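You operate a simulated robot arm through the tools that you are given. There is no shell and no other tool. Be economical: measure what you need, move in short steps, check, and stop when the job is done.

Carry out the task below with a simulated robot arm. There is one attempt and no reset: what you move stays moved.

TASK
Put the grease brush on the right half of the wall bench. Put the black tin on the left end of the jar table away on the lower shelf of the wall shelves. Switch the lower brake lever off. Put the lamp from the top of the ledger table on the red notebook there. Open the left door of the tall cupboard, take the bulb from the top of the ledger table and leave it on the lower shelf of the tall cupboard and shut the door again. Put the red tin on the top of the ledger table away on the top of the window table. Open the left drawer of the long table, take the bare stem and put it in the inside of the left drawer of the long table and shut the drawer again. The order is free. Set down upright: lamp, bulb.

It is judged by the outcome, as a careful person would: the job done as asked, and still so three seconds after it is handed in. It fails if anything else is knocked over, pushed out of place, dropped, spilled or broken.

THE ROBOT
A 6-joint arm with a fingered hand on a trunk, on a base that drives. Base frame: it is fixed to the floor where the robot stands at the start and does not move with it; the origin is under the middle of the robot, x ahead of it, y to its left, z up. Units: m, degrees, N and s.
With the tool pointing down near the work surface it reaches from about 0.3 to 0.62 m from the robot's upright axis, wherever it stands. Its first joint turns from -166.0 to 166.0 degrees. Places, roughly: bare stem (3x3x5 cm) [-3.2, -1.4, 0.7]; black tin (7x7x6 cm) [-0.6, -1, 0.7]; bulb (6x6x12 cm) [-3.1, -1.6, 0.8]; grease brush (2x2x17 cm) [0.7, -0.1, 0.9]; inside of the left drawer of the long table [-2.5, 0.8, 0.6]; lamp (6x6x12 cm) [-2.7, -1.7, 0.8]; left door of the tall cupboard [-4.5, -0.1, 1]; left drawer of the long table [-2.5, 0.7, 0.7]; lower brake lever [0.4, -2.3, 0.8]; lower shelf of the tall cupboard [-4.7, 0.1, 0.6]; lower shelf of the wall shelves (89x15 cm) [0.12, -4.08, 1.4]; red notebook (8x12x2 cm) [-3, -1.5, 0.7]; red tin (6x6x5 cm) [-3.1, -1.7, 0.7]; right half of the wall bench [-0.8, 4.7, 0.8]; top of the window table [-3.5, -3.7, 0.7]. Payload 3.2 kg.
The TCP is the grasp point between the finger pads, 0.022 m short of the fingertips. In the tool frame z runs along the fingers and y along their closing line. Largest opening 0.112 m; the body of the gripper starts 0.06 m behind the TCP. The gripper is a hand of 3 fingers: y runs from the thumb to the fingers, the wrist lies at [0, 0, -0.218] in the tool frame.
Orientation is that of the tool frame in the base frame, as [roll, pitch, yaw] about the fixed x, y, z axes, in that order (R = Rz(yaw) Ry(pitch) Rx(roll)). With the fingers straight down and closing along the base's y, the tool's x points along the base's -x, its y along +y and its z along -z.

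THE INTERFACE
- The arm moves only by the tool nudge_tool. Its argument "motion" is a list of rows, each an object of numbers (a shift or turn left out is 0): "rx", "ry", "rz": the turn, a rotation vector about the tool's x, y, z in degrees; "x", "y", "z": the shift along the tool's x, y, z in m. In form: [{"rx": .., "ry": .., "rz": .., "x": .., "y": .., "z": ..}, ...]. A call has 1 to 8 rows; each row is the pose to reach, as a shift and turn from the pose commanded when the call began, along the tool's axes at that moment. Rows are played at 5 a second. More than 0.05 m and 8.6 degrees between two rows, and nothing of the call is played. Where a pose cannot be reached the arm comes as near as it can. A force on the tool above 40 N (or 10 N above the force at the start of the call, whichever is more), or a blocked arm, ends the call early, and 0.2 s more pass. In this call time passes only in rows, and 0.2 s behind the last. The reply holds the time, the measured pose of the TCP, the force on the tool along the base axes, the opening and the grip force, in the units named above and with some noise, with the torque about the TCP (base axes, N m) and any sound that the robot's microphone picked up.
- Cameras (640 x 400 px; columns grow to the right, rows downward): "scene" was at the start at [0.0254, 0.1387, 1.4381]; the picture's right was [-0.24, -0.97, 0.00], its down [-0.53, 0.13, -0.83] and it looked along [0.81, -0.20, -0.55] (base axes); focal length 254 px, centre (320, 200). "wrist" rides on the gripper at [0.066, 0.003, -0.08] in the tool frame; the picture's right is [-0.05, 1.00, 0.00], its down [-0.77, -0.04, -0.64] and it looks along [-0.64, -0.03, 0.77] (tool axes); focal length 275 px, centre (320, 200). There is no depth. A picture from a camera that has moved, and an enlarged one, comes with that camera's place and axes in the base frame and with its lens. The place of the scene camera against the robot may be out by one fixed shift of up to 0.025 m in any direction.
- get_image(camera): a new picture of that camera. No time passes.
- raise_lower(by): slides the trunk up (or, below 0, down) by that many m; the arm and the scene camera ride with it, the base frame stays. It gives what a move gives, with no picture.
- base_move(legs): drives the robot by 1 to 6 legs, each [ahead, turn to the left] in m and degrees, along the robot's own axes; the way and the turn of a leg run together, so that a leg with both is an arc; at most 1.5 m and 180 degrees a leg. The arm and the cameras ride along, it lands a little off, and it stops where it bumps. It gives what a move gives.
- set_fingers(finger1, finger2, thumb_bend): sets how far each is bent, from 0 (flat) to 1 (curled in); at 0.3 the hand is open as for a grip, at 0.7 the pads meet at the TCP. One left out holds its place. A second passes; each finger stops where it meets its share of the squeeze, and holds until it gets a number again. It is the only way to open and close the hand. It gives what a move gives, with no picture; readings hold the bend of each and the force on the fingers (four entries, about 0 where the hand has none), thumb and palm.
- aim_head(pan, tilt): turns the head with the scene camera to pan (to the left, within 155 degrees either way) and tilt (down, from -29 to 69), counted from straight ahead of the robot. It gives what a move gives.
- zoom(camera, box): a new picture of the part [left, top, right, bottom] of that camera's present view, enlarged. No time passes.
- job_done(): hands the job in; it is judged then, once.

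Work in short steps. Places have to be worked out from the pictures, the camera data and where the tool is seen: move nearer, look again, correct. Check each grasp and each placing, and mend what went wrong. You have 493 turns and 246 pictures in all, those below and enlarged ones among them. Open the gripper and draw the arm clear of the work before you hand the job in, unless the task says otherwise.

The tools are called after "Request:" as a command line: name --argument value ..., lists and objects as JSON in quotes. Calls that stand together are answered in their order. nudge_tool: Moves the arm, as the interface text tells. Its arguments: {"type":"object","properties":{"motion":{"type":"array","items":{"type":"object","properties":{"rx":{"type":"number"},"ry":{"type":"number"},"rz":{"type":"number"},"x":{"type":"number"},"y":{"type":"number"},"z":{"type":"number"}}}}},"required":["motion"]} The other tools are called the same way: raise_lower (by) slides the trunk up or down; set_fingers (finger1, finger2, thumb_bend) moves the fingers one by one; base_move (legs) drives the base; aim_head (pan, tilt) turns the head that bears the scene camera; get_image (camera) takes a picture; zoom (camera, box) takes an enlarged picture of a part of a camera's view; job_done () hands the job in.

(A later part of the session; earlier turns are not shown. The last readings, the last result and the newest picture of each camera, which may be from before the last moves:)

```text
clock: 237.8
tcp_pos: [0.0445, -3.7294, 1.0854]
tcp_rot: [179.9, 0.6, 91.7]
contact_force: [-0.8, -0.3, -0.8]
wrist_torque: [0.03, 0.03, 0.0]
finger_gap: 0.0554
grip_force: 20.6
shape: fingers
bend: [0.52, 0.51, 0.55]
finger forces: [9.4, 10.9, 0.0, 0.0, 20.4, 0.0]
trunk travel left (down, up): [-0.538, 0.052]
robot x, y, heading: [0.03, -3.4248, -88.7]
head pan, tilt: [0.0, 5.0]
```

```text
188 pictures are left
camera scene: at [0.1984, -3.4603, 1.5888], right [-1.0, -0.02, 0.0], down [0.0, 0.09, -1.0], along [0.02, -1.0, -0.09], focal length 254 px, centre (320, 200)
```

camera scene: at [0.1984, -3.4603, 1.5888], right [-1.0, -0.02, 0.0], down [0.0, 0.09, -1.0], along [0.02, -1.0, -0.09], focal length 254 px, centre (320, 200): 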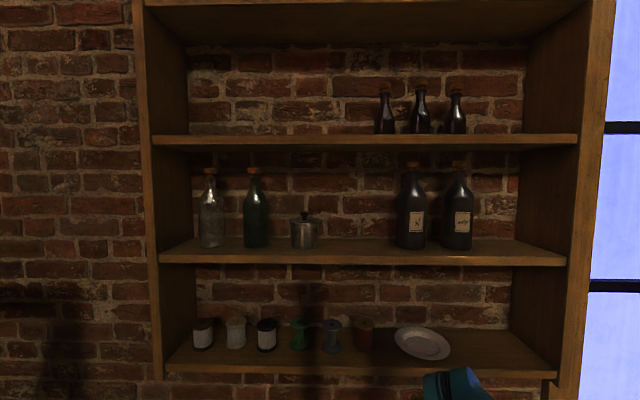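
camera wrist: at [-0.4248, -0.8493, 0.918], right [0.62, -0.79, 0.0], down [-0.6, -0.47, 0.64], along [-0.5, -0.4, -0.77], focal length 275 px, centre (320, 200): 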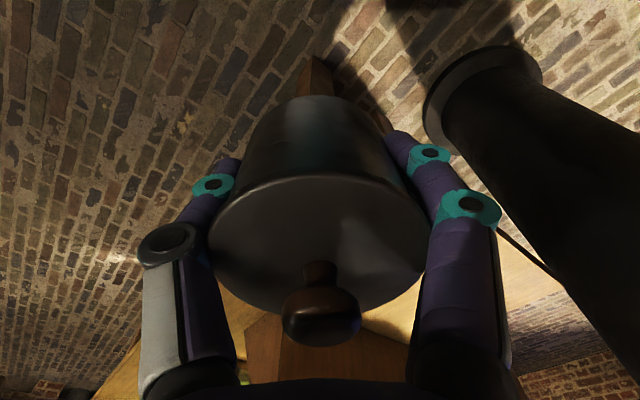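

Shelf 2 top is z≈1.41 (front edge y≈-4.01), matching the listed z=1.4; free gap x 0.03–0.215. I tilt the hand forward 35° and raise the trunk fully.

Request:
raise_lower --by 0.05

Request:
nudge_tool --motion '[{"ry": -7, "x": -0.022, "z": -0.02}, {"ry": -14, "x": -0.044, "z": -0.04}, {"ry": -21, "x": -0.066, "z": -0.06}, {"ry": -28, "x": -0.088, "z": -0.08}, {"ry": -35, "x": -0.11, "z": -0.1}, {"ry": -35, "x": -0.11, "z": -0.14}]'

```text
clock: 238.7
tcp_pos: [0.045, -3.7307, 1.1365]
tcp_rot: [179.9, 0.4, 91.5]
contact_force: [0.1, -0.5, -0.9]
wrist_torque: [0.03, -0.01, 0.0]
finger_gap: 0.0557
grip_force: 20.4
shape: fingers
bend: [0.52, 0.51, 0.55]
finger forces: [9.5, 11.0, 0.1, 0.1, 20.5, 0.0]
trunk travel left (down, up): [-0.588, 0.002]
robot x, y, heading: [0.0323, -3.4292, -88.6]
head pan, tilt: [0.0, 5.0]
```

```text
clock: 240.1
tcp_pos: [0.0482, -3.8399, 1.278]
tcp_rot: [179.8, 35.5, 91.3]
contact_force: [-0.1, -0.6, -0.9]
wrist_torque: [0.02, -0.01, -0.02]
finger_gap: 0.0554
grip_force: 20.3
shape: fingers
bend: [0.52, 0.51, 0.55]
finger forces: [9.6, 10.8, 0.0, 0.0, 20.2, 0.1]
trunk travel left (down, up): [-0.588, 0.002]
robot x, y, heading: [0.0326, -3.4272, -89.0]
head pan, tilt: [0.0, 5.0]
```

Now raise the hand about 0.2 m straight up to see the available height.

Request:
nudge_tool --motion '[{"x": -0.023, "z": -0.0328}, {"x": -0.046, "z": -0.0655}, {"x": -0.069, "z": -0.098}, {"x": -0.092, "z": -0.131}, {"x": -0.115, "z": -0.164}]'

```text
clock: 241.3
tcp_pos: [0.0465, -3.8348, 1.4367]
tcp_rot: [179.7, 35.5, 91.4]
contact_force: [-0.2, 0.1, -1.6]
wrist_torque: [-0.02, -0.05, 0.01]
finger_gap: 0.0553
grip_force: 20.1
shape: fingers
bend: [0.52, 0.51, 0.55]
finger forces: [9.5, 10.7, 0.1, 0.1, 20.1, 0.0]
out of reach, approached as far as the arm can: row 5
trunk travel left (down, up): [-0.588, 0.002]
robot x, y, heading: [0.0327, -3.4238, -88.9]
head pan, tilt: [0.0, 5.0]
```

The limit is about wrist height 1.61 at this radius. I tilt to 50° and pull slightly back while going up, then will reduce the tilt over the shelf.

Request:
nudge_tool --motion '[{"ry": -5, "x": 0.004, "z": -0.023}, {"ry": -10, "x": 0.009, "z": -0.045}, {"ry": -15, "x": 0.013, "z": -0.068}]'

Request:
base_move --legs '[[0, 25], [0.18, 0], [0, -26]]'

Request:
get_image --camera "scene"

Request:
get_image --camera "wrist"

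```text
clock: 242.1
tcp_pos: [0.0454, -3.7872, 1.4862]
tcp_rot: [179.6, 50.6, 91.2]
contact_force: [0.0, 0.4, -0.8]
wrist_torque: [0.0, -0.01, -0.01]
finger_gap: 0.0552
grip_force: 20.1
shape: fingers
bend: [0.52, 0.51, 0.55]
finger forces: [9.4, 10.8, 0.1, 0.1, 19.9, 0.0]
trunk travel left (down, up): [-0.588, 0.002]
robot x, y, heading: [0.0364, -3.4253, -88.7]
head pan, tilt: [0.0, 5.0]
```

```text
clock: 246.2
tcp_pos: [0.1149, -3.9499, 1.4853]
tcp_rot: [179.5, 50.3, 89.9]
contact_force: [0.1, -0.8, -1.2]
wrist_torque: [0.0, -0.03, 0.01]
finger_gap: 0.0549
grip_force: 20.8
shape: fingers
bend: [0.52, 0.51, 0.55]
finger forces: [9.4, 10.7, 0.0, 0.1, 20.0, 0.0]
trunk travel left (down, up): [-0.588, 0.002]
robot x, y, heading: [0.1134, -3.5858, -90.1]
head pan, tilt: [0.0, 5.0]
```

```text
187 pictures are left
camera scene: at [0.2764, -3.6248, 1.6389], right [-1.0, 0.0, 0.0], down [0.0, 0.09, -1.0], along [0.0, -1.0, -0.09], focal length 254 px, centre (320, 200)
```

scene: 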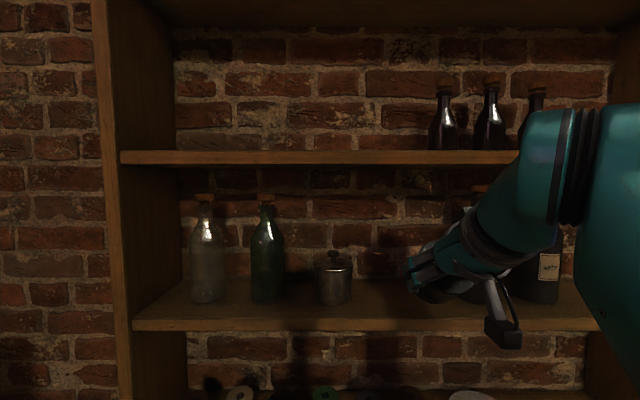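

```text
186 pictures are left
camera wrist: at [0.1178, -3.8449, 1.4873], right [1.0, -0.03, 0.04], down [-0.04, 0.0, 1.0], along [-0.03, -1.0, 0.0], focal length 275 px, centre (320, 200)
```

wrist: 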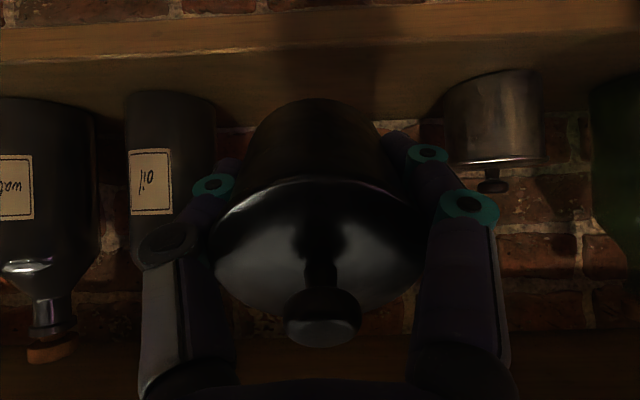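

The gap is x≈0.02–0.23; shelf surface ≈1.395. I shift 1 cm to +x and drive 9.5 cm forward into the gap.

Request:
nudge_tool --motion '[{"y": 0.011}]'

Request:
base_move --legs '[[0.095, 0]]'

Request:
get_image --camera "wrist"

Request:
get_image --camera "scene"

```text
clock: 246.6
tcp_pos: [0.1273, -3.9491, 1.4863]
tcp_rot: [179.7, 50.5, 89.9]
contact_force: [-0.1, 1.0, -0.2]
wrist_torque: [0.01, 0.02, 0.01]
finger_gap: 0.0548
grip_force: 20.1
shape: fingers
bend: [0.52, 0.51, 0.55]
finger forces: [9.4, 10.7, 0.1, 0.0, 20.0, 0.1]
trunk travel left (down, up): [-0.588, 0.002]
robot x, y, heading: [0.1128, -3.5845, -90.1]
head pan, tilt: [0.0, 5.0]
```

```text
clock: 247.7
tcp_pos: [0.1254, -4.0461, 1.4851]
tcp_rot: [179.6, 50.4, 89.8]
contact_force: [-0.6, -0.9, -1.0]
wrist_torque: [0.07, -0.01, -0.01]
finger_gap: 0.0549
grip_force: 19.6
shape: fingers
bend: [0.52, 0.51, 0.55]
finger forces: [9.4, 10.8, 0.0, 0.1, 20.0, 0.0]
trunk travel left (down, up): [-0.588, 0.002]
robot x, y, heading: [0.1087, -3.6873, -90.3]
head pan, tilt: [0.0, 5.0]
```

```text
185 pictures are left
camera wrist: at [0.1284, -3.9422, 1.4872], right [1.0, -0.03, 0.04], down [-0.04, 0.0, 1.0], along [-0.03, -1.0, 0.0], focal length 275 px, centre (320, 200)
```

wrist: 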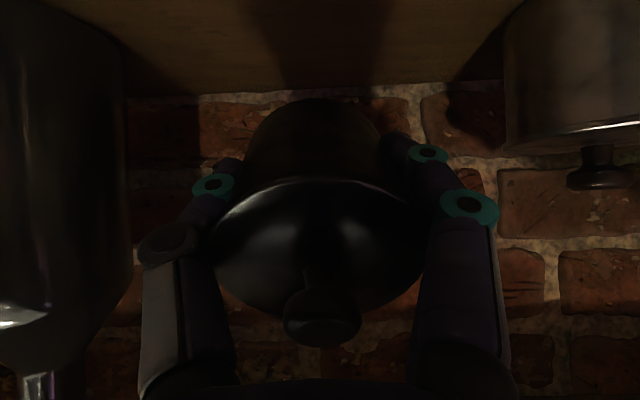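

```text
184 pictures are left
camera scene: at [0.2761, -3.7226, 1.6388], right [-1.0, 0.0, 0.0], down [0.0, 0.09, -1.0], along [0.0, -1.0, -0.09], focal length 254 px, centre (320, 200)
```

scene: 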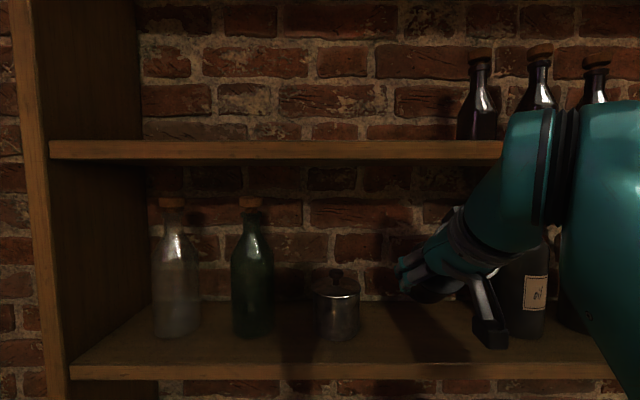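

Well centred between the bottle and the jar. I reduce the tilt toward 35° while lowering toward the shelf surface.

Request:
nudge_tool --motion '[{"ry": 4, "x": 0.008, "z": 0.007}, {"ry": 8, "x": 0.014, "z": 0.012}, {"ry": 12, "x": 0.02, "z": 0.017}, {"ry": 15, "x": 0.024, "z": 0.02}]'

Request:
get_image --camera "wrist"

Request:
zoom --camera "scene" --box '[300, 200, 580, 390]'

```text
clock: 248.7
tcp_pos: [0.1247, -4.0433, 1.4543]
tcp_rot: [179.8, 35.5, 89.9]
contact_force: [0.7, -0.1, -1.2]
wrist_torque: [0.01, -0.01, 0.0]
finger_gap: 0.0551
grip_force: 20.2
shape: fingers
bend: [0.52, 0.51, 0.55]
finger forces: [9.4, 10.7, 0.0, 0.0, 19.8, 0.0]
trunk travel left (down, up): [-0.588, 0.002]
robot x, y, heading: [0.1108, -3.6846, -90.3]
head pan, tilt: [0.0, 5.0]
```

```text
183 pictures are left
camera wrist: at [0.1282, -3.9438, 1.483], right [1.0, -0.04, 0.03], down [-0.04, -0.26, 0.97], along [-0.03, -0.97, -0.26], focal length 275 px, centre (320, 200)
```

wrist: 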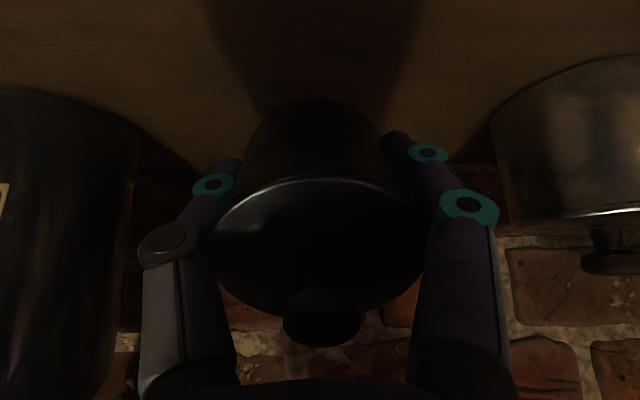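

```text
2.11 times, centred on (440, 295) of scene
camera zoom: at [0.2762, -3.7211, 1.6389], right [-1.0, 0.0, 0.0], down [0.0, 0.09, -1.0], along [0.0, -1.0, -0.09], focal length 535 px, centre (67, 0)
```

zoom: 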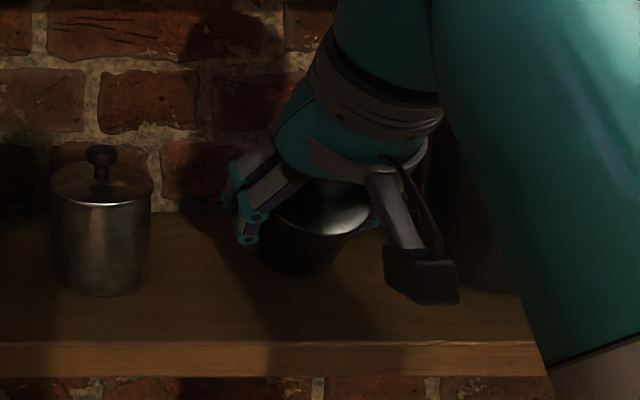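

Close to the surface. I lower gently in millimetre rows; contact will stop it.

Request:
nudge_tool --motion '[{"x": 0.0023, "z": 0.0033}, {"x": 0.0046, "z": 0.0065}, {"x": 0.007, "z": 0.0098}, {"x": 0.0093, "z": 0.013}]'

Request:
get_image --camera "wrist"

```text
clock: 249.7
tcp_pos: [0.1265, -4.0424, 1.44]
tcp_rot: [179.9, 35.9, 90.0]
contact_force: [5.4, -2.6, 35.6]
wrist_torque: [-0.26, 0.13, 0.02]
finger_gap: 0.0532
grip_force: 23.1
shape: fingers
bend: [0.55, 0.55, 0.56]
finger forces: [7.2, 18.4, 0.0, 0.1, 20.5, 0.1]
trunk travel left (down, up): [-0.588, 0.002]
robot x, y, heading: [0.1111, -3.6807, -90.4]
head pan, tilt: [0.0, 5.0]
```

```text
181 pictures are left
camera wrist: at [0.1298, -3.9415, 1.4685], right [1.0, -0.04, 0.03], down [-0.04, -0.25, 0.97], along [-0.03, -0.97, -0.25], focal length 275 px, centre (320, 200)
```

wrist: 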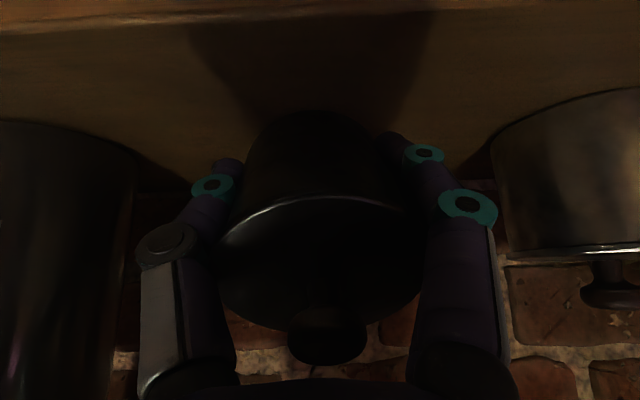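

Contact reached (35 N); the tin already pivots. I ease up 3 mm and open slightly so it settles flat between the fingers.

Request:
nudge_tool --motion '[{"x": -0.0017, "z": -0.0024}]'

Request:
set_fingers --finger1 0.47 --finger2 0.47 --thumb_bend 0.47

Request:
get_image --camera "wrist"

Request:
zoom --camera "scene" --box '[300, 200, 580, 390]'

```text
clock: 250.1
tcp_pos: [0.1262, -4.0428, 1.4405]
tcp_rot: [179.8, 35.5, 89.9]
contact_force: [4.1, 1.0, 17.6]
wrist_torque: [0.0, -0.06, -0.01]
finger_gap: 0.0534
grip_force: 23.1
shape: fingers
bend: [0.55, 0.55, 0.56]
finger forces: [8.6, 17.1, 0.0, 0.0, 20.6, 0.0]
trunk travel left (down, up): [-0.588, 0.002]
robot x, y, heading: [0.1123, -3.684, -90.2]
head pan, tilt: [0.0, 5.0]
```

```text
clock: 251.1
tcp_pos: [0.1259, -4.0434, 1.4417]
tcp_rot: [179.7, 35.5, 89.9]
contact_force: [1.2, 1.0, 4.9]
wrist_torque: [0.04, 0.02, -0.04]
finger_gap: 0.0645
grip_force: 3.9
shape: fingers
bend: [0.47, 0.47, 0.47]
finger forces: [0.0, 4.7, 0.1, 0.0, 3.2, 0.0]
trunk travel left (down, up): [-0.588, 0.002]
robot x, y, heading: [0.1115, -3.6878, -90.3]
head pan, tilt: [0.0, 5.0]
```

```text
180 pictures are left
camera wrist: at [0.1287, -3.9433, 1.4699], right [1.0, -0.04, 0.03], down [-0.04, -0.26, 0.97], along [-0.03, -0.97, -0.26], focal length 275 px, centre (320, 200)
```

wrist: 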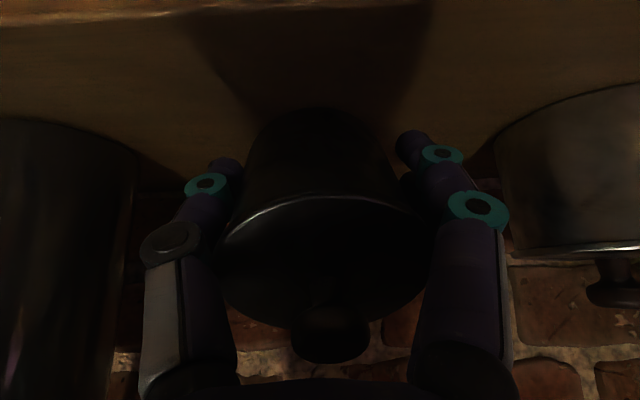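

```text
2.11 times, centred on (440, 295) of scene
camera zoom: at [0.2765, -3.7199, 1.6388], right [-1.0, 0.0, 0.0], down [0.0, 0.09, -1.0], along [0.0, -1.0, -0.09], focal length 535 px, centre (67, 0)
```

zoom: 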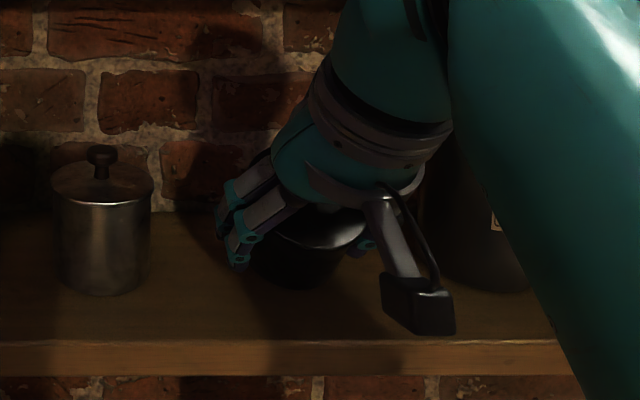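

Still lightly held; open a little more.

Request:
set_fingers --finger1 0.4 --finger2 0.4 --thumb_bend 0.4

Request:
get_image --camera "wrist"

Request:
zoom --camera "scene" --box '[300, 200, 580, 390]'

```text
clock: 252.1
tcp_pos: [0.1252, -4.0441, 1.4407]
tcp_rot: [179.7, 35.5, 89.9]
contact_force: [0.4, -0.1, -0.1]
wrist_torque: [0.01, 0.0, -0.02]
finger_gap: 0.0832
grip_force: 0.9
shape: fingers
bend: [0.4, 0.4, 0.4]
finger forces: [0.0, 1.0, 0.0, 0.1, 0.4, 0.0]
trunk travel left (down, up): [-0.588, 0.002]
robot x, y, heading: [0.1099, -3.6818, -90.3]
head pan, tilt: [0.0, 5.0]
```

```text
178 pictures are left
camera wrist: at [0.1285, -3.9439, 1.4698], right [1.0, -0.04, 0.03], down [-0.04, -0.26, 0.97], along [-0.03, -0.97, -0.26], focal length 275 px, centre (320, 200)
```

wrist: 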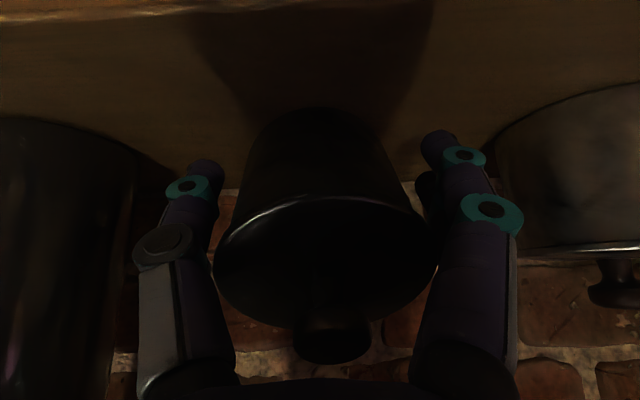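

```text
2.11 times, centred on (440, 295) of scene
camera zoom: at [0.2763, -3.7206, 1.6389], right [-1.0, 0.0, 0.0], down [0.0, 0.09, -1.0], along [0.0, -1.0, -0.09], focal length 535 px, centre (67, 0)
```

zoom: 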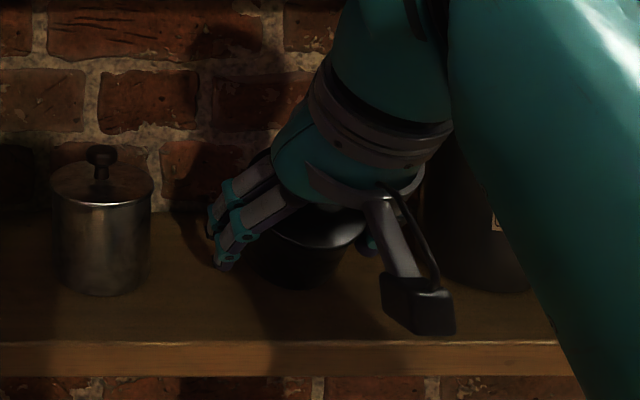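

The lid still appears tilted about 25°, resting on a finger. I open fully so it settles.

Request:
set_fingers --finger1 0.3 --finger2 0.3 --thumb_bend 0.3

Request:
get_image --camera "wrist"

```text
clock: 253.1
tcp_pos: [0.1269, -4.0439, 1.4413]
tcp_rot: [179.7, 35.5, 89.8]
contact_force: [0.5, -0.3, 0.3]
wrist_torque: [0.0, 0.01, 0.0]
finger_gap: 0.1114
grip_force: 0.0
shape: fingers
bend: [0.3, 0.3, 0.3]
finger forces: [0.0, 0.1, 0.0, 0.0, 0.0, 0.0]
trunk travel left (down, up): [-0.588, 0.002]
robot x, y, heading: [0.1102, -3.6833, -89.9]
head pan, tilt: [0.0, 5.0]
```

```text
176 pictures are left
camera wrist: at [0.1284, -3.944, 1.4698], right [1.0, -0.04, 0.03], down [-0.04, -0.26, 0.97], along [-0.03, -0.97, -0.26], focal length 275 px, centre (320, 200)
```

wrist: 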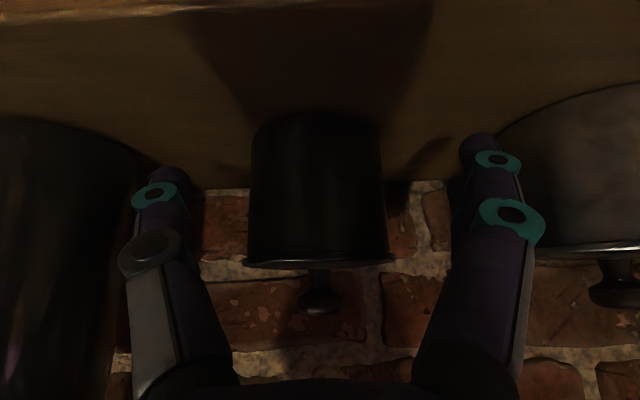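

The tin stands upright on the shelf. I back straight out.

Request:
base_move --legs '[[-0.3, 0]]'

Request:
get_image --camera "scene"

```text
clock: 255.2
tcp_pos: [0.1284, -3.7356, 1.4409]
tcp_rot: [179.7, 35.4, 90.3]
contact_force: [0.3, 0.8, 0.7]
wrist_torque: [-0.02, 0.01, -0.01]
finger_gap: 0.1112
grip_force: 0.1
shape: fingers
bend: [0.3, 0.3, 0.3]
finger forces: [0.1, 0.0, 0.1, 0.0, 0.0, 0.0]
trunk travel left (down, up): [-0.588, 0.002]
robot x, y, heading: [0.1112, -3.3787, -89.7]
head pan, tilt: [0.0, 5.0]
```

```text
175 pictures are left
camera scene: at [0.2763, -3.4116, 1.6389], right [-1.0, 0.0, 0.0], down [0.0, 0.09, -1.0], along [0.0, -1.0, -0.09], focal length 254 px, centre (320, 200)
```

scene: 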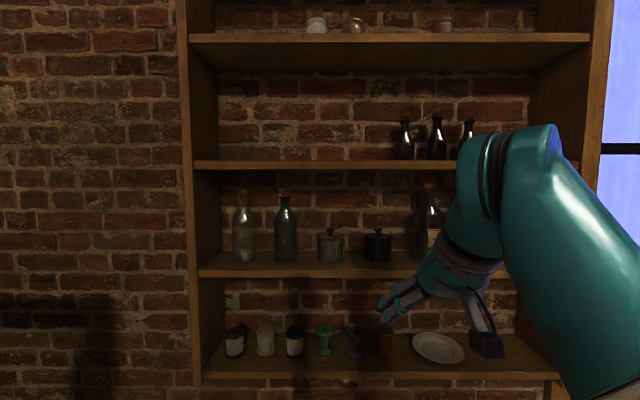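

Black tin is placed on the shelf. I fold the arm to tool-down and go back toward the brake levers for a look.

Request:
nudge_tool --motion '[{"ry": 7, "x": 0.0326, "z": 0.032}, {"ry": 14, "x": 0.0652, "z": 0.064}, {"ry": 21, "x": 0.0978, "z": 0.096}, {"ry": 28, "x": 0.1304, "z": 0.128}, {"ry": 35.4, "x": 0.163, "z": 0.16}]'

Request:
base_move --legs '[[0, 30], [-0.45, 0], [0, 110]]'

Request:
aim_head --pan 0 --tilt 30

Request:
get_image --camera "scene"

Request:
zoom --camera "scene" --box '[200, 120, 400, 260]'

```text
clock: 256.4
tcp_pos: [0.1308, -3.6972, 1.2164]
tcp_rot: [179.8, 0.0, 90.5]
contact_force: [0.3, 0.2, 0.1]
wrist_torque: [0.03, 0.02, 0.01]
finger_gap: 0.1114
grip_force: 0.0
shape: fingers
bend: [0.3, 0.3, 0.3]
finger forces: [0.1, 0.0, 0.0, 0.0, 0.1, 0.1]
trunk travel left (down, up): [-0.588, 0.002]
robot x, y, heading: [0.1087, -3.3774, -89.9]
head pan, tilt: [0.0, 5.0]
```

```text
clock: 265.2
tcp_pos: [0.0849, -2.736, 1.2177]
tcp_rot: [179.8, 0.2, -130.5]
contact_force: [-0.2, -0.2, 0.2]
wrist_torque: [0.01, -0.01, -0.03]
finger_gap: 0.1112
grip_force: 0.0
shape: fingers
bend: [0.3, 0.3, 0.3]
finger forces: [0.1, 0.1, 0.0, 0.1, 0.1, 0.0]
trunk travel left (down, up): [-0.588, 0.002]
robot x, y, heading: [-0.1122, -2.9912, 49.4]
head pan, tilt: [0.0, 5.0]
```

```text
clock: 266.1
tcp_pos: [0.0853, -2.7358, 1.2182]
tcp_rot: [179.8, 0.1, -130.4]
contact_force: [-0.5, -0.3, -0.7]
wrist_torque: [-0.01, 0.0, -0.03]
finger_gap: 0.1111
grip_force: 0.1
shape: fingers
bend: [0.3, 0.3, 0.3]
finger forces: [0.0, 0.1, 0.0, 0.1, 0.1, 0.0]
trunk travel left (down, up): [-0.588, 0.002]
robot x, y, heading: [-0.1112, -2.9938, 49.2]
head pan, tilt: [0.0, 30.0]
```

```text
174 pictures are left
camera scene: at [-0.2178, -2.8645, 1.5985], right [0.76, -0.65, 0.0], down [-0.33, -0.38, -0.87], along [0.57, 0.66, -0.5], focal length 254 px, centre (320, 200)
```

scene: 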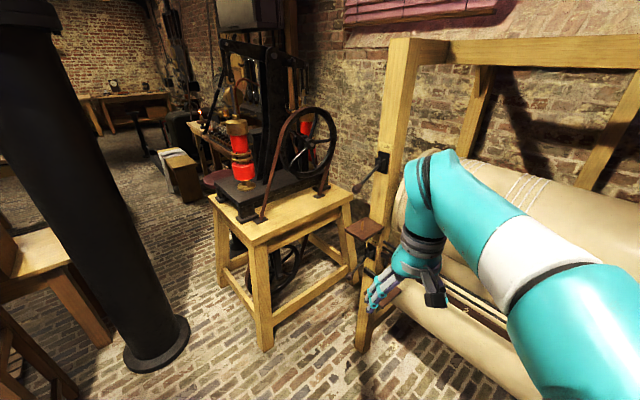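

```text
2.86 times, centred on (300, 190) of scene
camera zoom: at [-0.2178, -2.8645, 1.5985], right [0.76, -0.65, 0.0], down [-0.33, -0.38, -0.87], along [0.57, 0.66, -0.5], focal length 726 px, centre (377, 229)
```

zoom: 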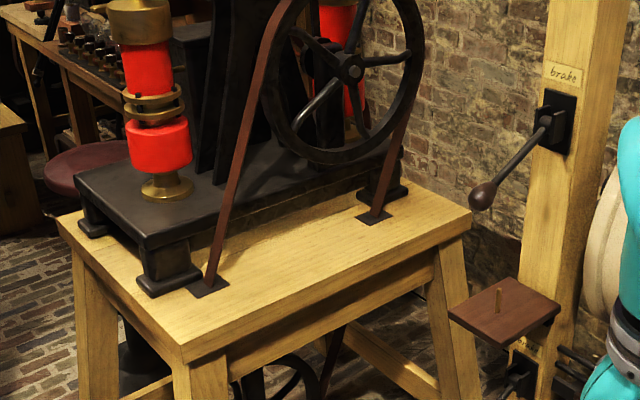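

There are brake levers with ball handles on the post of the roll frame; my arm hides the lower one. I turn the robot right and look left past the arm.

Request:
base_move --legs '[[0, -40]]'

Request:
aim_head --pan 45 --tilt 35

Request:
get_image --camera "scene"

Request:
zoom --camera "scene" --box '[270, 130, 430, 270]'

```text
clock: 268.3
tcp_pos: [0.2017, -2.9162, 1.218]
tcp_rot: [179.9, 0.0, -169.7]
contact_force: [0.6, 0.0, -0.1]
wrist_torque: [0.01, 0.0, 0.02]
finger_gap: 0.1112
grip_force: 0.0
shape: fingers
bend: [0.3, 0.3, 0.3]
finger forces: [0.0, 0.0, 0.0, 0.1, 0.1, 0.0]
trunk travel left (down, up): [-0.588, 0.002]
robot x, y, heading: [-0.1082, -2.9895, 10.0]
head pan, tilt: [0.0, 30.0]
```

```text
clock: 269.4
tcp_pos: [0.2013, -2.9167, 1.2176]
tcp_rot: [179.9, 0.1, -169.7]
contact_force: [0.4, -0.4, -0.3]
wrist_torque: [0.01, 0.01, -0.01]
finger_gap: 0.1112
grip_force: 0.0
shape: fingers
bend: [0.3, 0.3, 0.3]
finger forces: [0.0, 0.0, 0.1, 0.0, 0.0, 0.0]
trunk travel left (down, up): [-0.588, 0.002]
robot x, y, heading: [-0.1111, -2.9929, 9.8]
head pan, tilt: [45.0, 35.0]
```

```text
172 pictures are left
camera scene: at [-0.1496, -2.7709, 1.5907], right [0.82, -0.57, 0.0], down [-0.33, -0.47, -0.82], along [0.47, 0.67, -0.57], focal length 254 px, centre (320, 200)
```

scene: 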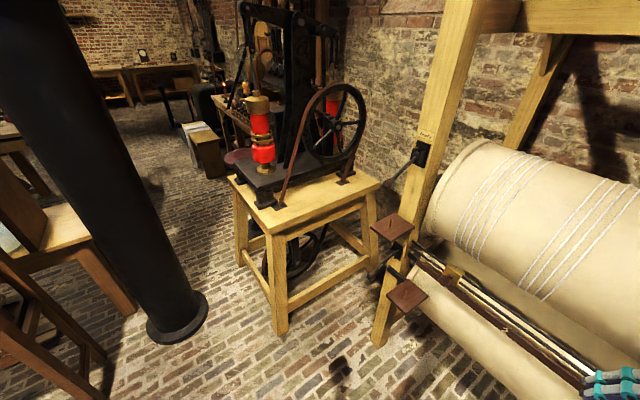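

```text
2.86 times, centred on (350, 200) of scene
camera zoom: at [-0.1496, -2.7709, 1.5907], right [0.82, -0.57, 0.0], down [-0.33, -0.47, -0.82], along [0.47, 0.67, -0.57], focal length 726 px, centre (234, 200)
```

zoom: 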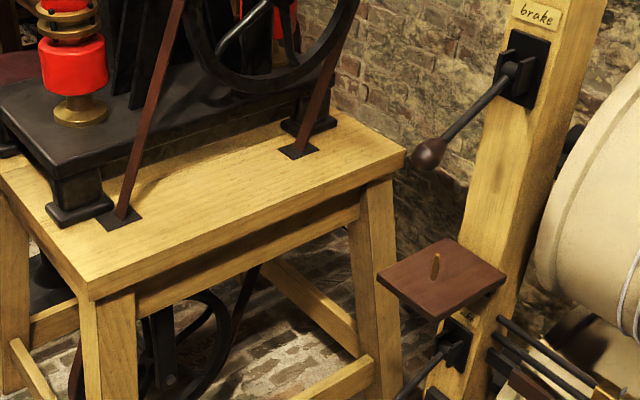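

Request:
zoom --camera "scene" --box '[350, 210, 450, 310]'

```text
4.00 times, centred on (400, 260) of scene
camera zoom: at [-0.1496, -2.7709, 1.5907], right [0.82, -0.57, 0.0], down [-0.33, -0.47, -0.82], along [0.47, 0.67, -0.57], focal length 1016 px, centre (0, -40)
```

zoom: 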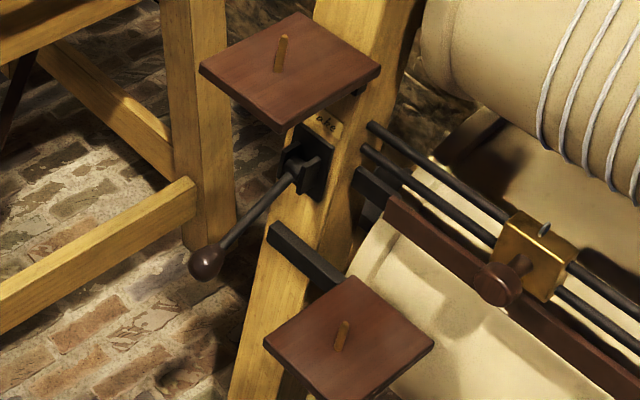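

Levers' rods point west and ~45° down (lower plate ≈(0.51,-2.37,0.85), ball ≈(0.41,-2.34,0.74)). I drive to the west of it, facing east, for a second viewpoint.

Request:
base_move --legs '[[0, 80], [0.48, 0], [0, -90]]'

Request:
aim_head --pan 10 --tilt 40

Request:
get_image --camera "scene"

```text
clock: 279.5
tcp_pos: [0.2085, -2.49, 1.2169]
tcp_rot: [179.8, 0.1, -178.8]
contact_force: [1.1, 0.6, 0.2]
wrist_torque: [0.03, 0.0, -0.04]
finger_gap: 0.1114
grip_force: 0.1
shape: fingers
bend: [0.3, 0.3, 0.3]
finger forces: [0.0, 0.1, 0.1, 0.1, 0.0, 0.0]
trunk travel left (down, up): [-0.588, 0.002]
robot x, y, heading: [-0.1117, -2.5131, 1.1]
head pan, tilt: [45.0, 35.0]
```

```text
clock: 280.5
tcp_pos: [0.2071, -2.4893, 1.2178]
tcp_rot: [179.8, 0.2, -178.8]
contact_force: [0.3, 0.2, -0.9]
wrist_torque: [0.03, -0.01, 0.04]
finger_gap: 0.1112
grip_force: 0.1
shape: fingers
bend: [0.3, 0.3, 0.3]
finger forces: [0.0, 0.1, 0.0, 0.0, 0.0, 0.1]
trunk travel left (down, up): [-0.588, 0.002]
robot x, y, heading: [-0.1139, -2.5116, 1.2]
head pan, tilt: [10.0, 40.0]
```

```text
169 pictures are left
camera scene: at [-0.0929, -2.3379, 1.5831], right [0.19, -0.98, 0.0], down [-0.63, -0.12, -0.77], along [0.75, 0.15, -0.64], focal length 254 px, centre (320, 200)
```

scene: 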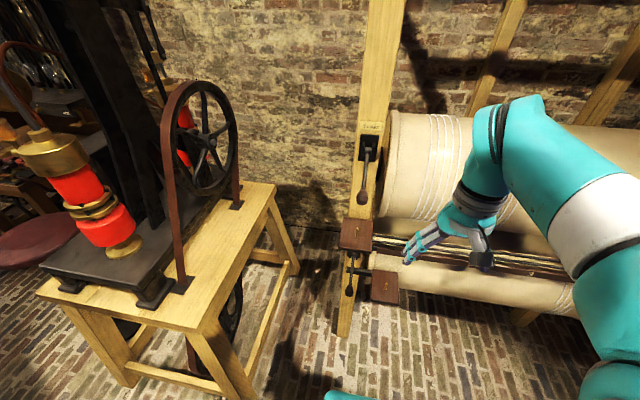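

Request:
zoom --camera "scene" --box '[310, 110, 430, 310]'

```text
2.00 times, centred on (370, 210) of scene
camera zoom: at [-0.0929, -2.3379, 1.5831], right [0.19, -0.98, 0.0], down [-0.63, -0.12, -0.77], along [0.75, 0.15, -0.64], focal length 508 px, centre (220, 180)
```

zoom: 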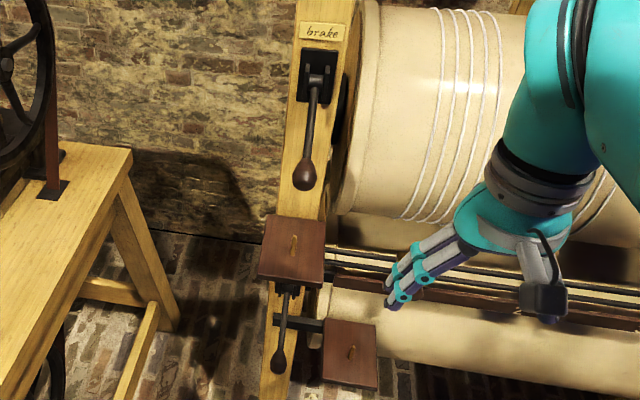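

Triangulated: lower lever pivot (0.52,-2.346,0.816), ball (0.405,-2.343,0.749), so it points ~30° down; the red peg board above is at z≈0.97 and board 2 starts ~7 cm south. I'll grip the ball with the tool tilted 45° and swing it up. First lower the trunk and go to a pre-grasp pose.

Request:
set_fingers --finger1 0.45 --finger2 0.45 --thumb_bend 0.45

Request:
raise_lower --by -0.28

Request:
nudge_tool --motion '[{"ry": -7.5, "x": -0.018, "y": 0.024, "z": 0.012}, {"ry": -15, "x": -0.036, "y": 0.049, "z": 0.024}, {"ry": -22.5, "x": -0.054, "y": 0.073, "z": 0.036}, {"ry": -30, "x": -0.072, "y": 0.097, "z": 0.048}, {"ry": -37.5, "x": -0.09, "y": 0.122, "z": 0.06}, {"ry": -45, "x": -0.108, "y": 0.146, "z": 0.072}]'

Request:
get_image --camera "wrist"

Request:
get_image --camera "scene"

```text
clock: 281.5
tcp_pos: [0.208, -2.4898, 1.2179]
tcp_rot: [179.7, 0.2, -178.8]
contact_force: [-0.6, 0.0, 0.5]
wrist_torque: [-0.01, 0.04, 0.01]
finger_gap: 0.0697
grip_force: 0.0
shape: fingers
bend: [0.45, 0.45, 0.45]
finger forces: [0.1, 0.0, 0.0, 0.0, 0.1, 0.0]
trunk travel left (down, up): [-0.588, 0.002]
robot x, y, heading: [-0.1151, -2.5137, 1.0]
head pan, tilt: [10.0, 40.0]
```

```text
clock: 284.3
tcp_pos: [0.2088, -2.4897, 0.9359]
tcp_rot: [179.8, 0.1, -178.8]
contact_force: [-1.4, -0.7, -0.7]
wrist_torque: [-0.01, 0.0, -0.01]
finger_gap: 0.07
grip_force: 0.0
shape: fingers
bend: [0.45, 0.45, 0.45]
finger forces: [0.1, 0.1, 0.0, 0.0, 0.1, 0.0]
trunk travel left (down, up): [-0.308, 0.282]
robot x, y, heading: [-0.1114, -2.5167, 1.0]
head pan, tilt: [10.0, 40.0]
```

```text
clock: 285.7
tcp_pos: [0.3136, -2.3406, 0.8655]
tcp_rot: [179.6, 45.0, -178.8]
contact_force: [-0.3, -0.4, 0.2]
wrist_torque: [0.0, 0.01, 0.02]
finger_gap: 0.0699
grip_force: 0.1
shape: fingers
bend: [0.45, 0.45, 0.45]
finger forces: [0.0, 0.0, 0.0, 0.1, 0.0, 0.1]
trunk travel left (down, up): [-0.308, 0.282]
robot x, y, heading: [-0.1096, -2.5154, 1.0]
head pan, tilt: [10.0, 40.0]
```

```text
167 pictures are left
camera wrist: at [0.2086, -2.3403, 0.8765], right [0.01, 1.0, 0.04], down [0.09, -0.04, 0.99], along [1.0, -0.01, -0.09], focal length 275 px, centre (320, 200)
```

wrist: 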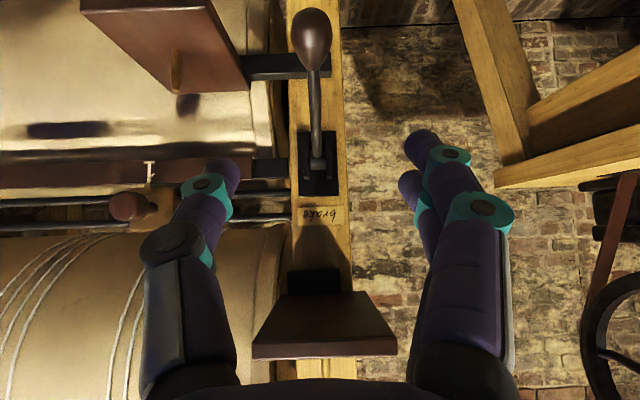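

```text
166 pictures are left
camera scene: at [-0.093, -2.3381, 1.3031], right [0.19, -0.98, 0.0], down [-0.63, -0.12, -0.77], along [0.75, 0.15, -0.64], focal length 254 px, centre (320, 200)
```

scene: 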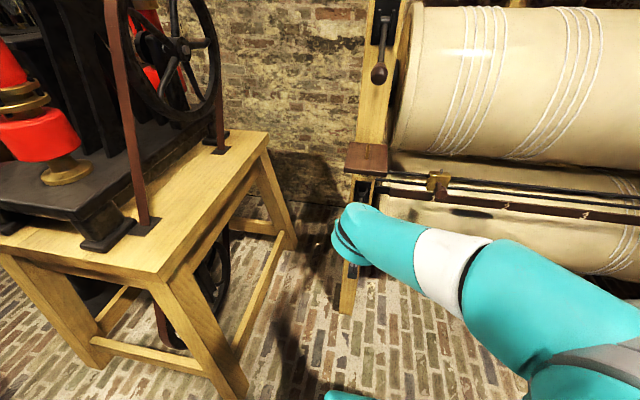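

Clear view of the lever: ball at (0.405,-2.343,0.74). I advance along the tool axis to bring the ball between the fingers.

Request:
nudge_tool --motion '[{"x": 0.012, "y": -0.002, "z": 0.03}, {"x": 0.023, "y": -0.003, "z": 0.06}, {"x": 0.023, "y": -0.003, "z": 0.1}, {"x": 0.023, "y": -0.003, "z": 0.13}, {"x": 0.023, "y": -0.003, "z": 0.148}]'

Request:
get_image --camera "wrist"

```text
clock: 286.9
tcp_pos: [0.4033, -2.3429, 0.7452]
tcp_rot: [179.7, 45.1, -179.0]
contact_force: [0.5, -0.1, 0.6]
wrist_torque: [-0.01, -0.03, 0.0]
finger_gap: 0.0701
grip_force: 0.1
shape: fingers
bend: [0.45, 0.45, 0.45]
finger forces: [0.0, 0.1, 0.1, 0.0, 0.1, 0.0]
trunk travel left (down, up): [-0.308, 0.282]
robot x, y, heading: [-0.1123, -2.5123, 0.9]
head pan, tilt: [10.0, 40.0]
```

```text
165 pictures are left
camera wrist: at [0.2991, -2.342, 0.7561], right [0.01, 1.0, 0.04], down [0.1, -0.04, 0.99], along [1.0, -0.01, -0.1], focal length 275 px, centre (320, 200)
```

wrist: 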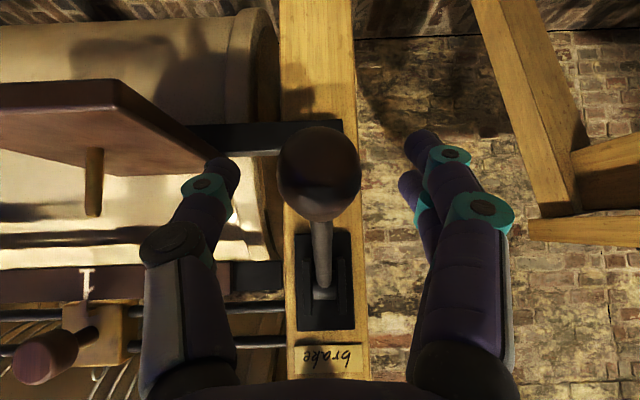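

The ball is between the fingers. I close on it.

Request:
set_fingers --finger1 0.7 --finger2 0.7 --thumb_bend 0.7

Request:
get_image --camera "wrist"

```text
clock: 287.9
tcp_pos: [0.4037, -2.3424, 0.7452]
tcp_rot: [179.7, 45.1, -179.2]
contact_force: [2.4, -2.4, -1.9]
wrist_torque: [0.04, -0.02, 0.02]
finger_gap: 0.0159
grip_force: 5.0
shape: fingers
bend: [0.64, 0.69, 0.67]
finger forces: [3.6, 0.7, 0.0, 0.1, 6.3, 0.0]
trunk travel left (down, up): [-0.308, 0.282]
robot x, y, heading: [-0.1148, -2.5125, 0.9]
head pan, tilt: [10.0, 40.0]
```

```text
164 pictures are left
camera wrist: at [0.2994, -2.3423, 0.7563], right [0.01, 1.0, 0.04], down [0.1, -0.04, 0.99], along [1.0, -0.01, -0.1], focal length 275 px, centre (320, 200)
```

wrist: 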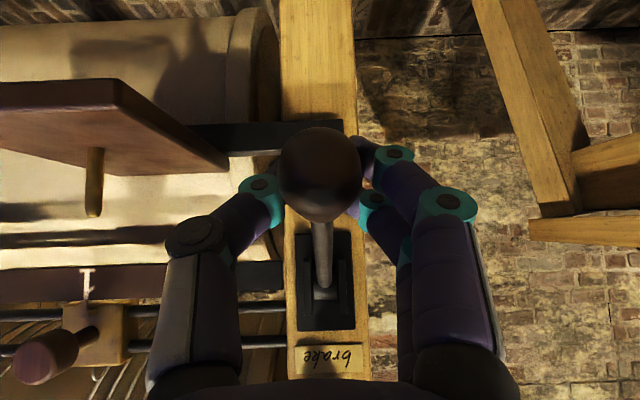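

I test the upward arc: first 20° about the pivot, watching force.

Request:
nudge_tool --motion '[{"x": -0.0088, "z": -0.0251}, {"x": -0.0205, "z": -0.0453}]'

Request:
get_image --camera "wrist"

```text
clock: 288.5
tcp_pos: [0.385, -2.3429, 0.7905]
tcp_rot: [179.7, 45.0, -179.2]
contact_force: [9.8, -1.0, -1.6]
wrist_torque: [-0.03, -0.05, 0.1]
finger_gap: 0.0165
grip_force: 6.3
shape: fingers
bend: [0.65, 0.67, 0.66]
finger forces: [3.0, 1.9, 0.0, 0.0, 9.0, 0.0]
trunk travel left (down, up): [-0.308, 0.282]
robot x, y, heading: [-0.1131, -2.5124, 0.8]
head pan, tilt: [10.0, 40.0]
```

```text
163 pictures are left
camera wrist: at [0.2814, -2.3424, 0.8026], right [0.01, 1.0, 0.04], down [0.1, -0.04, 0.99], along [1.0, -0.01, -0.1], focal length 275 px, centre (320, 200)
```

wrist: 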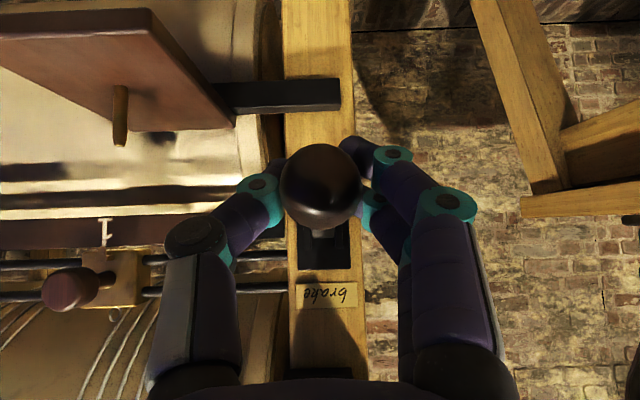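

The lever follows. Continue the arc upward with a small correction inward.

Request:
nudge_tool --motion '[{"x": -0.0112, "z": -0.0062}, {"x": -0.0223, "z": -0.0124}, {"x": -0.031, "z": -0.02}, {"x": -0.04, "z": -0.0272}, {"x": -0.05, "z": -0.033}, {"x": -0.0601, "z": -0.0389}]'

Request:
get_image --camera "wrist"

```text
clock: 289.9
tcp_pos: [0.4009, -2.3429, 0.8609]
tcp_rot: [179.7, 45.0, -178.9]
contact_force: [6.8, -2.5, -7.2]
wrist_torque: [0.06, 0.01, 0.07]
finger_gap: 0.013
grip_force: 6.1
shape: fingers
bend: [0.66, 0.69, 0.67]
finger forces: [3.9, 0.2, 0.0, 0.0, 7.2, 0.0]
trunk travel left (down, up): [-0.308, 0.282]
robot x, y, heading: [-0.1141, -2.5146, 1.1]
head pan, tilt: [10.0, 40.0]
```

```text
162 pictures are left
camera wrist: at [0.2968, -2.3422, 0.873], right [0.01, 1.0, 0.04], down [0.1, -0.04, 0.99], along [1.0, -0.01, -0.1], focal length 275 px, centre (320, 200)
```

wrist: 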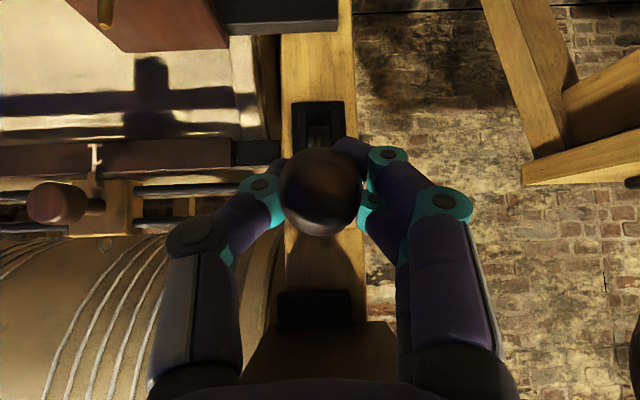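

Past horizontal. Continue up until the stop is felt.

Request:
nudge_tool --motion '[{"x": -0.0112, "z": -0.0041}, {"x": -0.0223, "z": -0.0082}, {"x": -0.034, "z": -0.0104}]'

Request:
get_image --camera "wrist"

```text
clock: 290.7
tcp_pos: [0.416, -2.3435, 0.8939]
tcp_rot: [179.7, 45.0, -179.1]
contact_force: [-0.3, 0.3, -0.6]
wrist_torque: [0.01, 0.03, 0.01]
finger_gap: 0.0029
grip_force: 0.0
shape: fingers
bend: [0.7, 0.7, 0.7]
finger forces: [0.0, 0.0, 0.1, 0.0, 0.0, 0.0]
trunk travel left (down, up): [-0.308, 0.282]
robot x, y, heading: [-0.117, -2.5102, 0.9]
head pan, tilt: [10.0, 40.0]
```

```text
161 pictures are left
camera wrist: at [0.312, -2.3428, 0.9053], right [0.01, 1.0, 0.04], down [0.09, -0.04, 0.99], along [1.0, -0.01, -0.09], focal length 275 px, centre (320, 200)
```

wrist: 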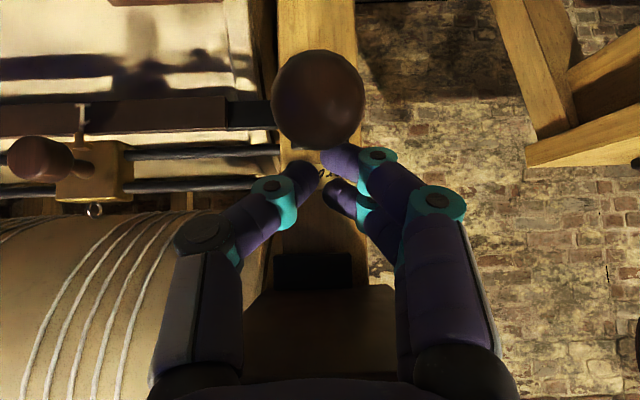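

The ball slipped out; lever now about 21° up, perhaps at its stop or just short. I'll bring the closed fingers under the ball and push up gently until resistance confirms the stop.

Request:
nudge_tool --motion '[{"z": -0.04}, {"z": -0.08}, {"x": 0.045, "z": -0.065}, {"x": 0.09, "z": -0.05}, {"x": 0.134, "z": -0.03}, {"x": 0.106, "z": 0.002}, {"x": 0.078, "z": 0.034}]'

Request:
get_image --camera "wrist"

```text
clock: 292.3
tcp_pos: [0.3851, -2.3421, 0.8155]
tcp_rot: [179.7, 45.2, -178.8]
contact_force: [0.6, 0.0, 0.4]
wrist_torque: [-0.02, 0.01, -0.03]
finger_gap: 0.0029
grip_force: 0.0
shape: fingers
bend: [0.7, 0.7, 0.7]
finger forces: [0.1, 0.0, 0.1, 0.1, 0.0, 0.1]
trunk travel left (down, up): [-0.308, 0.282]
robot x, y, heading: [-0.1128, -2.5121, 0.9]
head pan, tilt: [10.0, 40.0]
```

```text
160 pictures are left
camera wrist: at [0.2819, -2.3427, 0.8265], right [0.01, 1.0, 0.04], down [0.09, -0.04, 0.99], along [1.0, -0.01, -0.1], focal length 275 px, centre (320, 200)
```

wrist: 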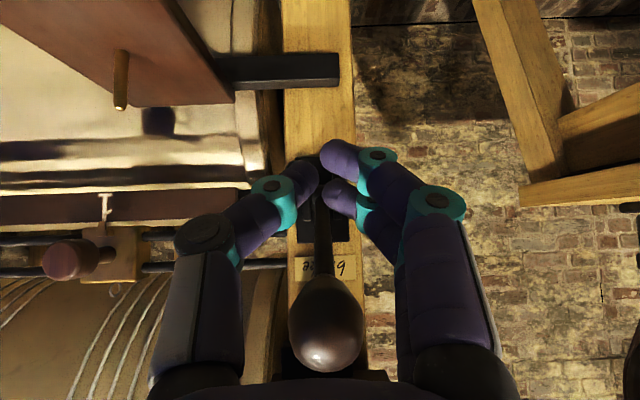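

Fingers are under the ball. Push up in small rows.

Request:
nudge_tool --motion '[{"x": -0.012, "z": -0.012}, {"x": -0.021, "z": -0.021}, {"x": -0.028, "z": -0.028}, {"x": -0.034, "z": -0.034}, {"x": -0.04, "z": -0.04}]'

Request:
get_image --camera "wrist"

```text
clock: 293.5
tcp_pos: [0.387, -2.3435, 0.8659]
tcp_rot: [179.9, 44.5, -179.0]
contact_force: [-6.6, -2.3, -37.0]
wrist_torque: [-0.08, 0.53, 0.02]
finger_gap: 0.0141
grip_force: 16.9
shape: fingers
bend: [0.67, 0.61, 0.65]
finger forces: [14.9, 6.8, 0.1, 0.0, 12.5, 0.1]
trunk travel left (down, up): [-0.308, 0.282]
robot x, y, heading: [-0.1132, -2.5131, 1.0]
head pan, tilt: [10.0, 40.0]
```

```text
159 pictures are left
camera wrist: at [0.2833, -2.3424, 0.8788], right [0.02, 1.0, 0.03], down [0.1, -0.04, 0.99], along [0.99, -0.01, -0.1], focal length 275 px, centre (320, 200)
```

wrist: 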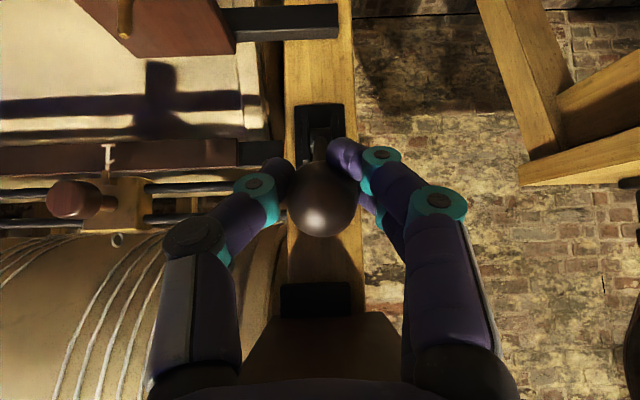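

37 N resistance: the lever is at its upper stop. I lower the fingers away and withdraw west.

Request:
nudge_tool --motion '[{"x": 0.012, "z": 0.012}, {"x": 0.03, "z": 0.03}, {"x": 0.045, "z": 0.045}, {"x": 0.06, "z": 0.02}, {"x": 0.06, "z": -0.02}, {"x": 0.06, "z": -0.06}]'

Request:
get_image --camera "wrist"

```text
clock: 294.9
tcp_pos: [0.3007, -2.346, 0.8687]
tcp_rot: [179.7, 45.1, -179.1]
contact_force: [0.7, 0.3, -0.2]
wrist_torque: [0.01, 0.01, 0.03]
finger_gap: 0.0028
grip_force: 0.0
shape: fingers
bend: [0.7, 0.7, 0.7]
finger forces: [0.1, 0.0, 0.1, 0.0, 0.0, 0.1]
trunk travel left (down, up): [-0.308, 0.282]
robot x, y, heading: [-0.1135, -2.5131, 1.2]
head pan, tilt: [10.0, 40.0]
```

```text
158 pictures are left
camera wrist: at [0.1971, -2.3452, 0.8813], right [0.01, 1.0, 0.04], down [0.1, -0.04, 0.99], along [1.0, -0.01, -0.1], focal length 275 px, centre (320, 200)
```

wrist: 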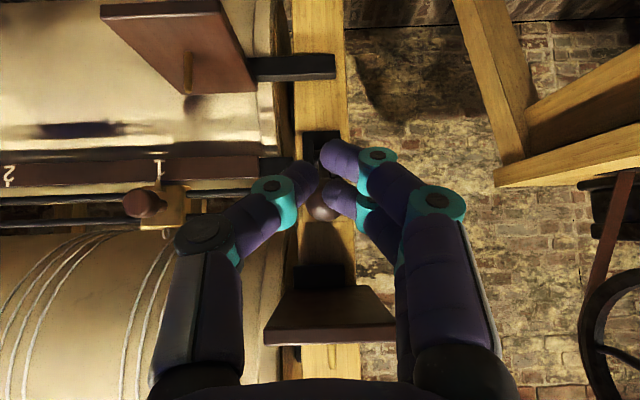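

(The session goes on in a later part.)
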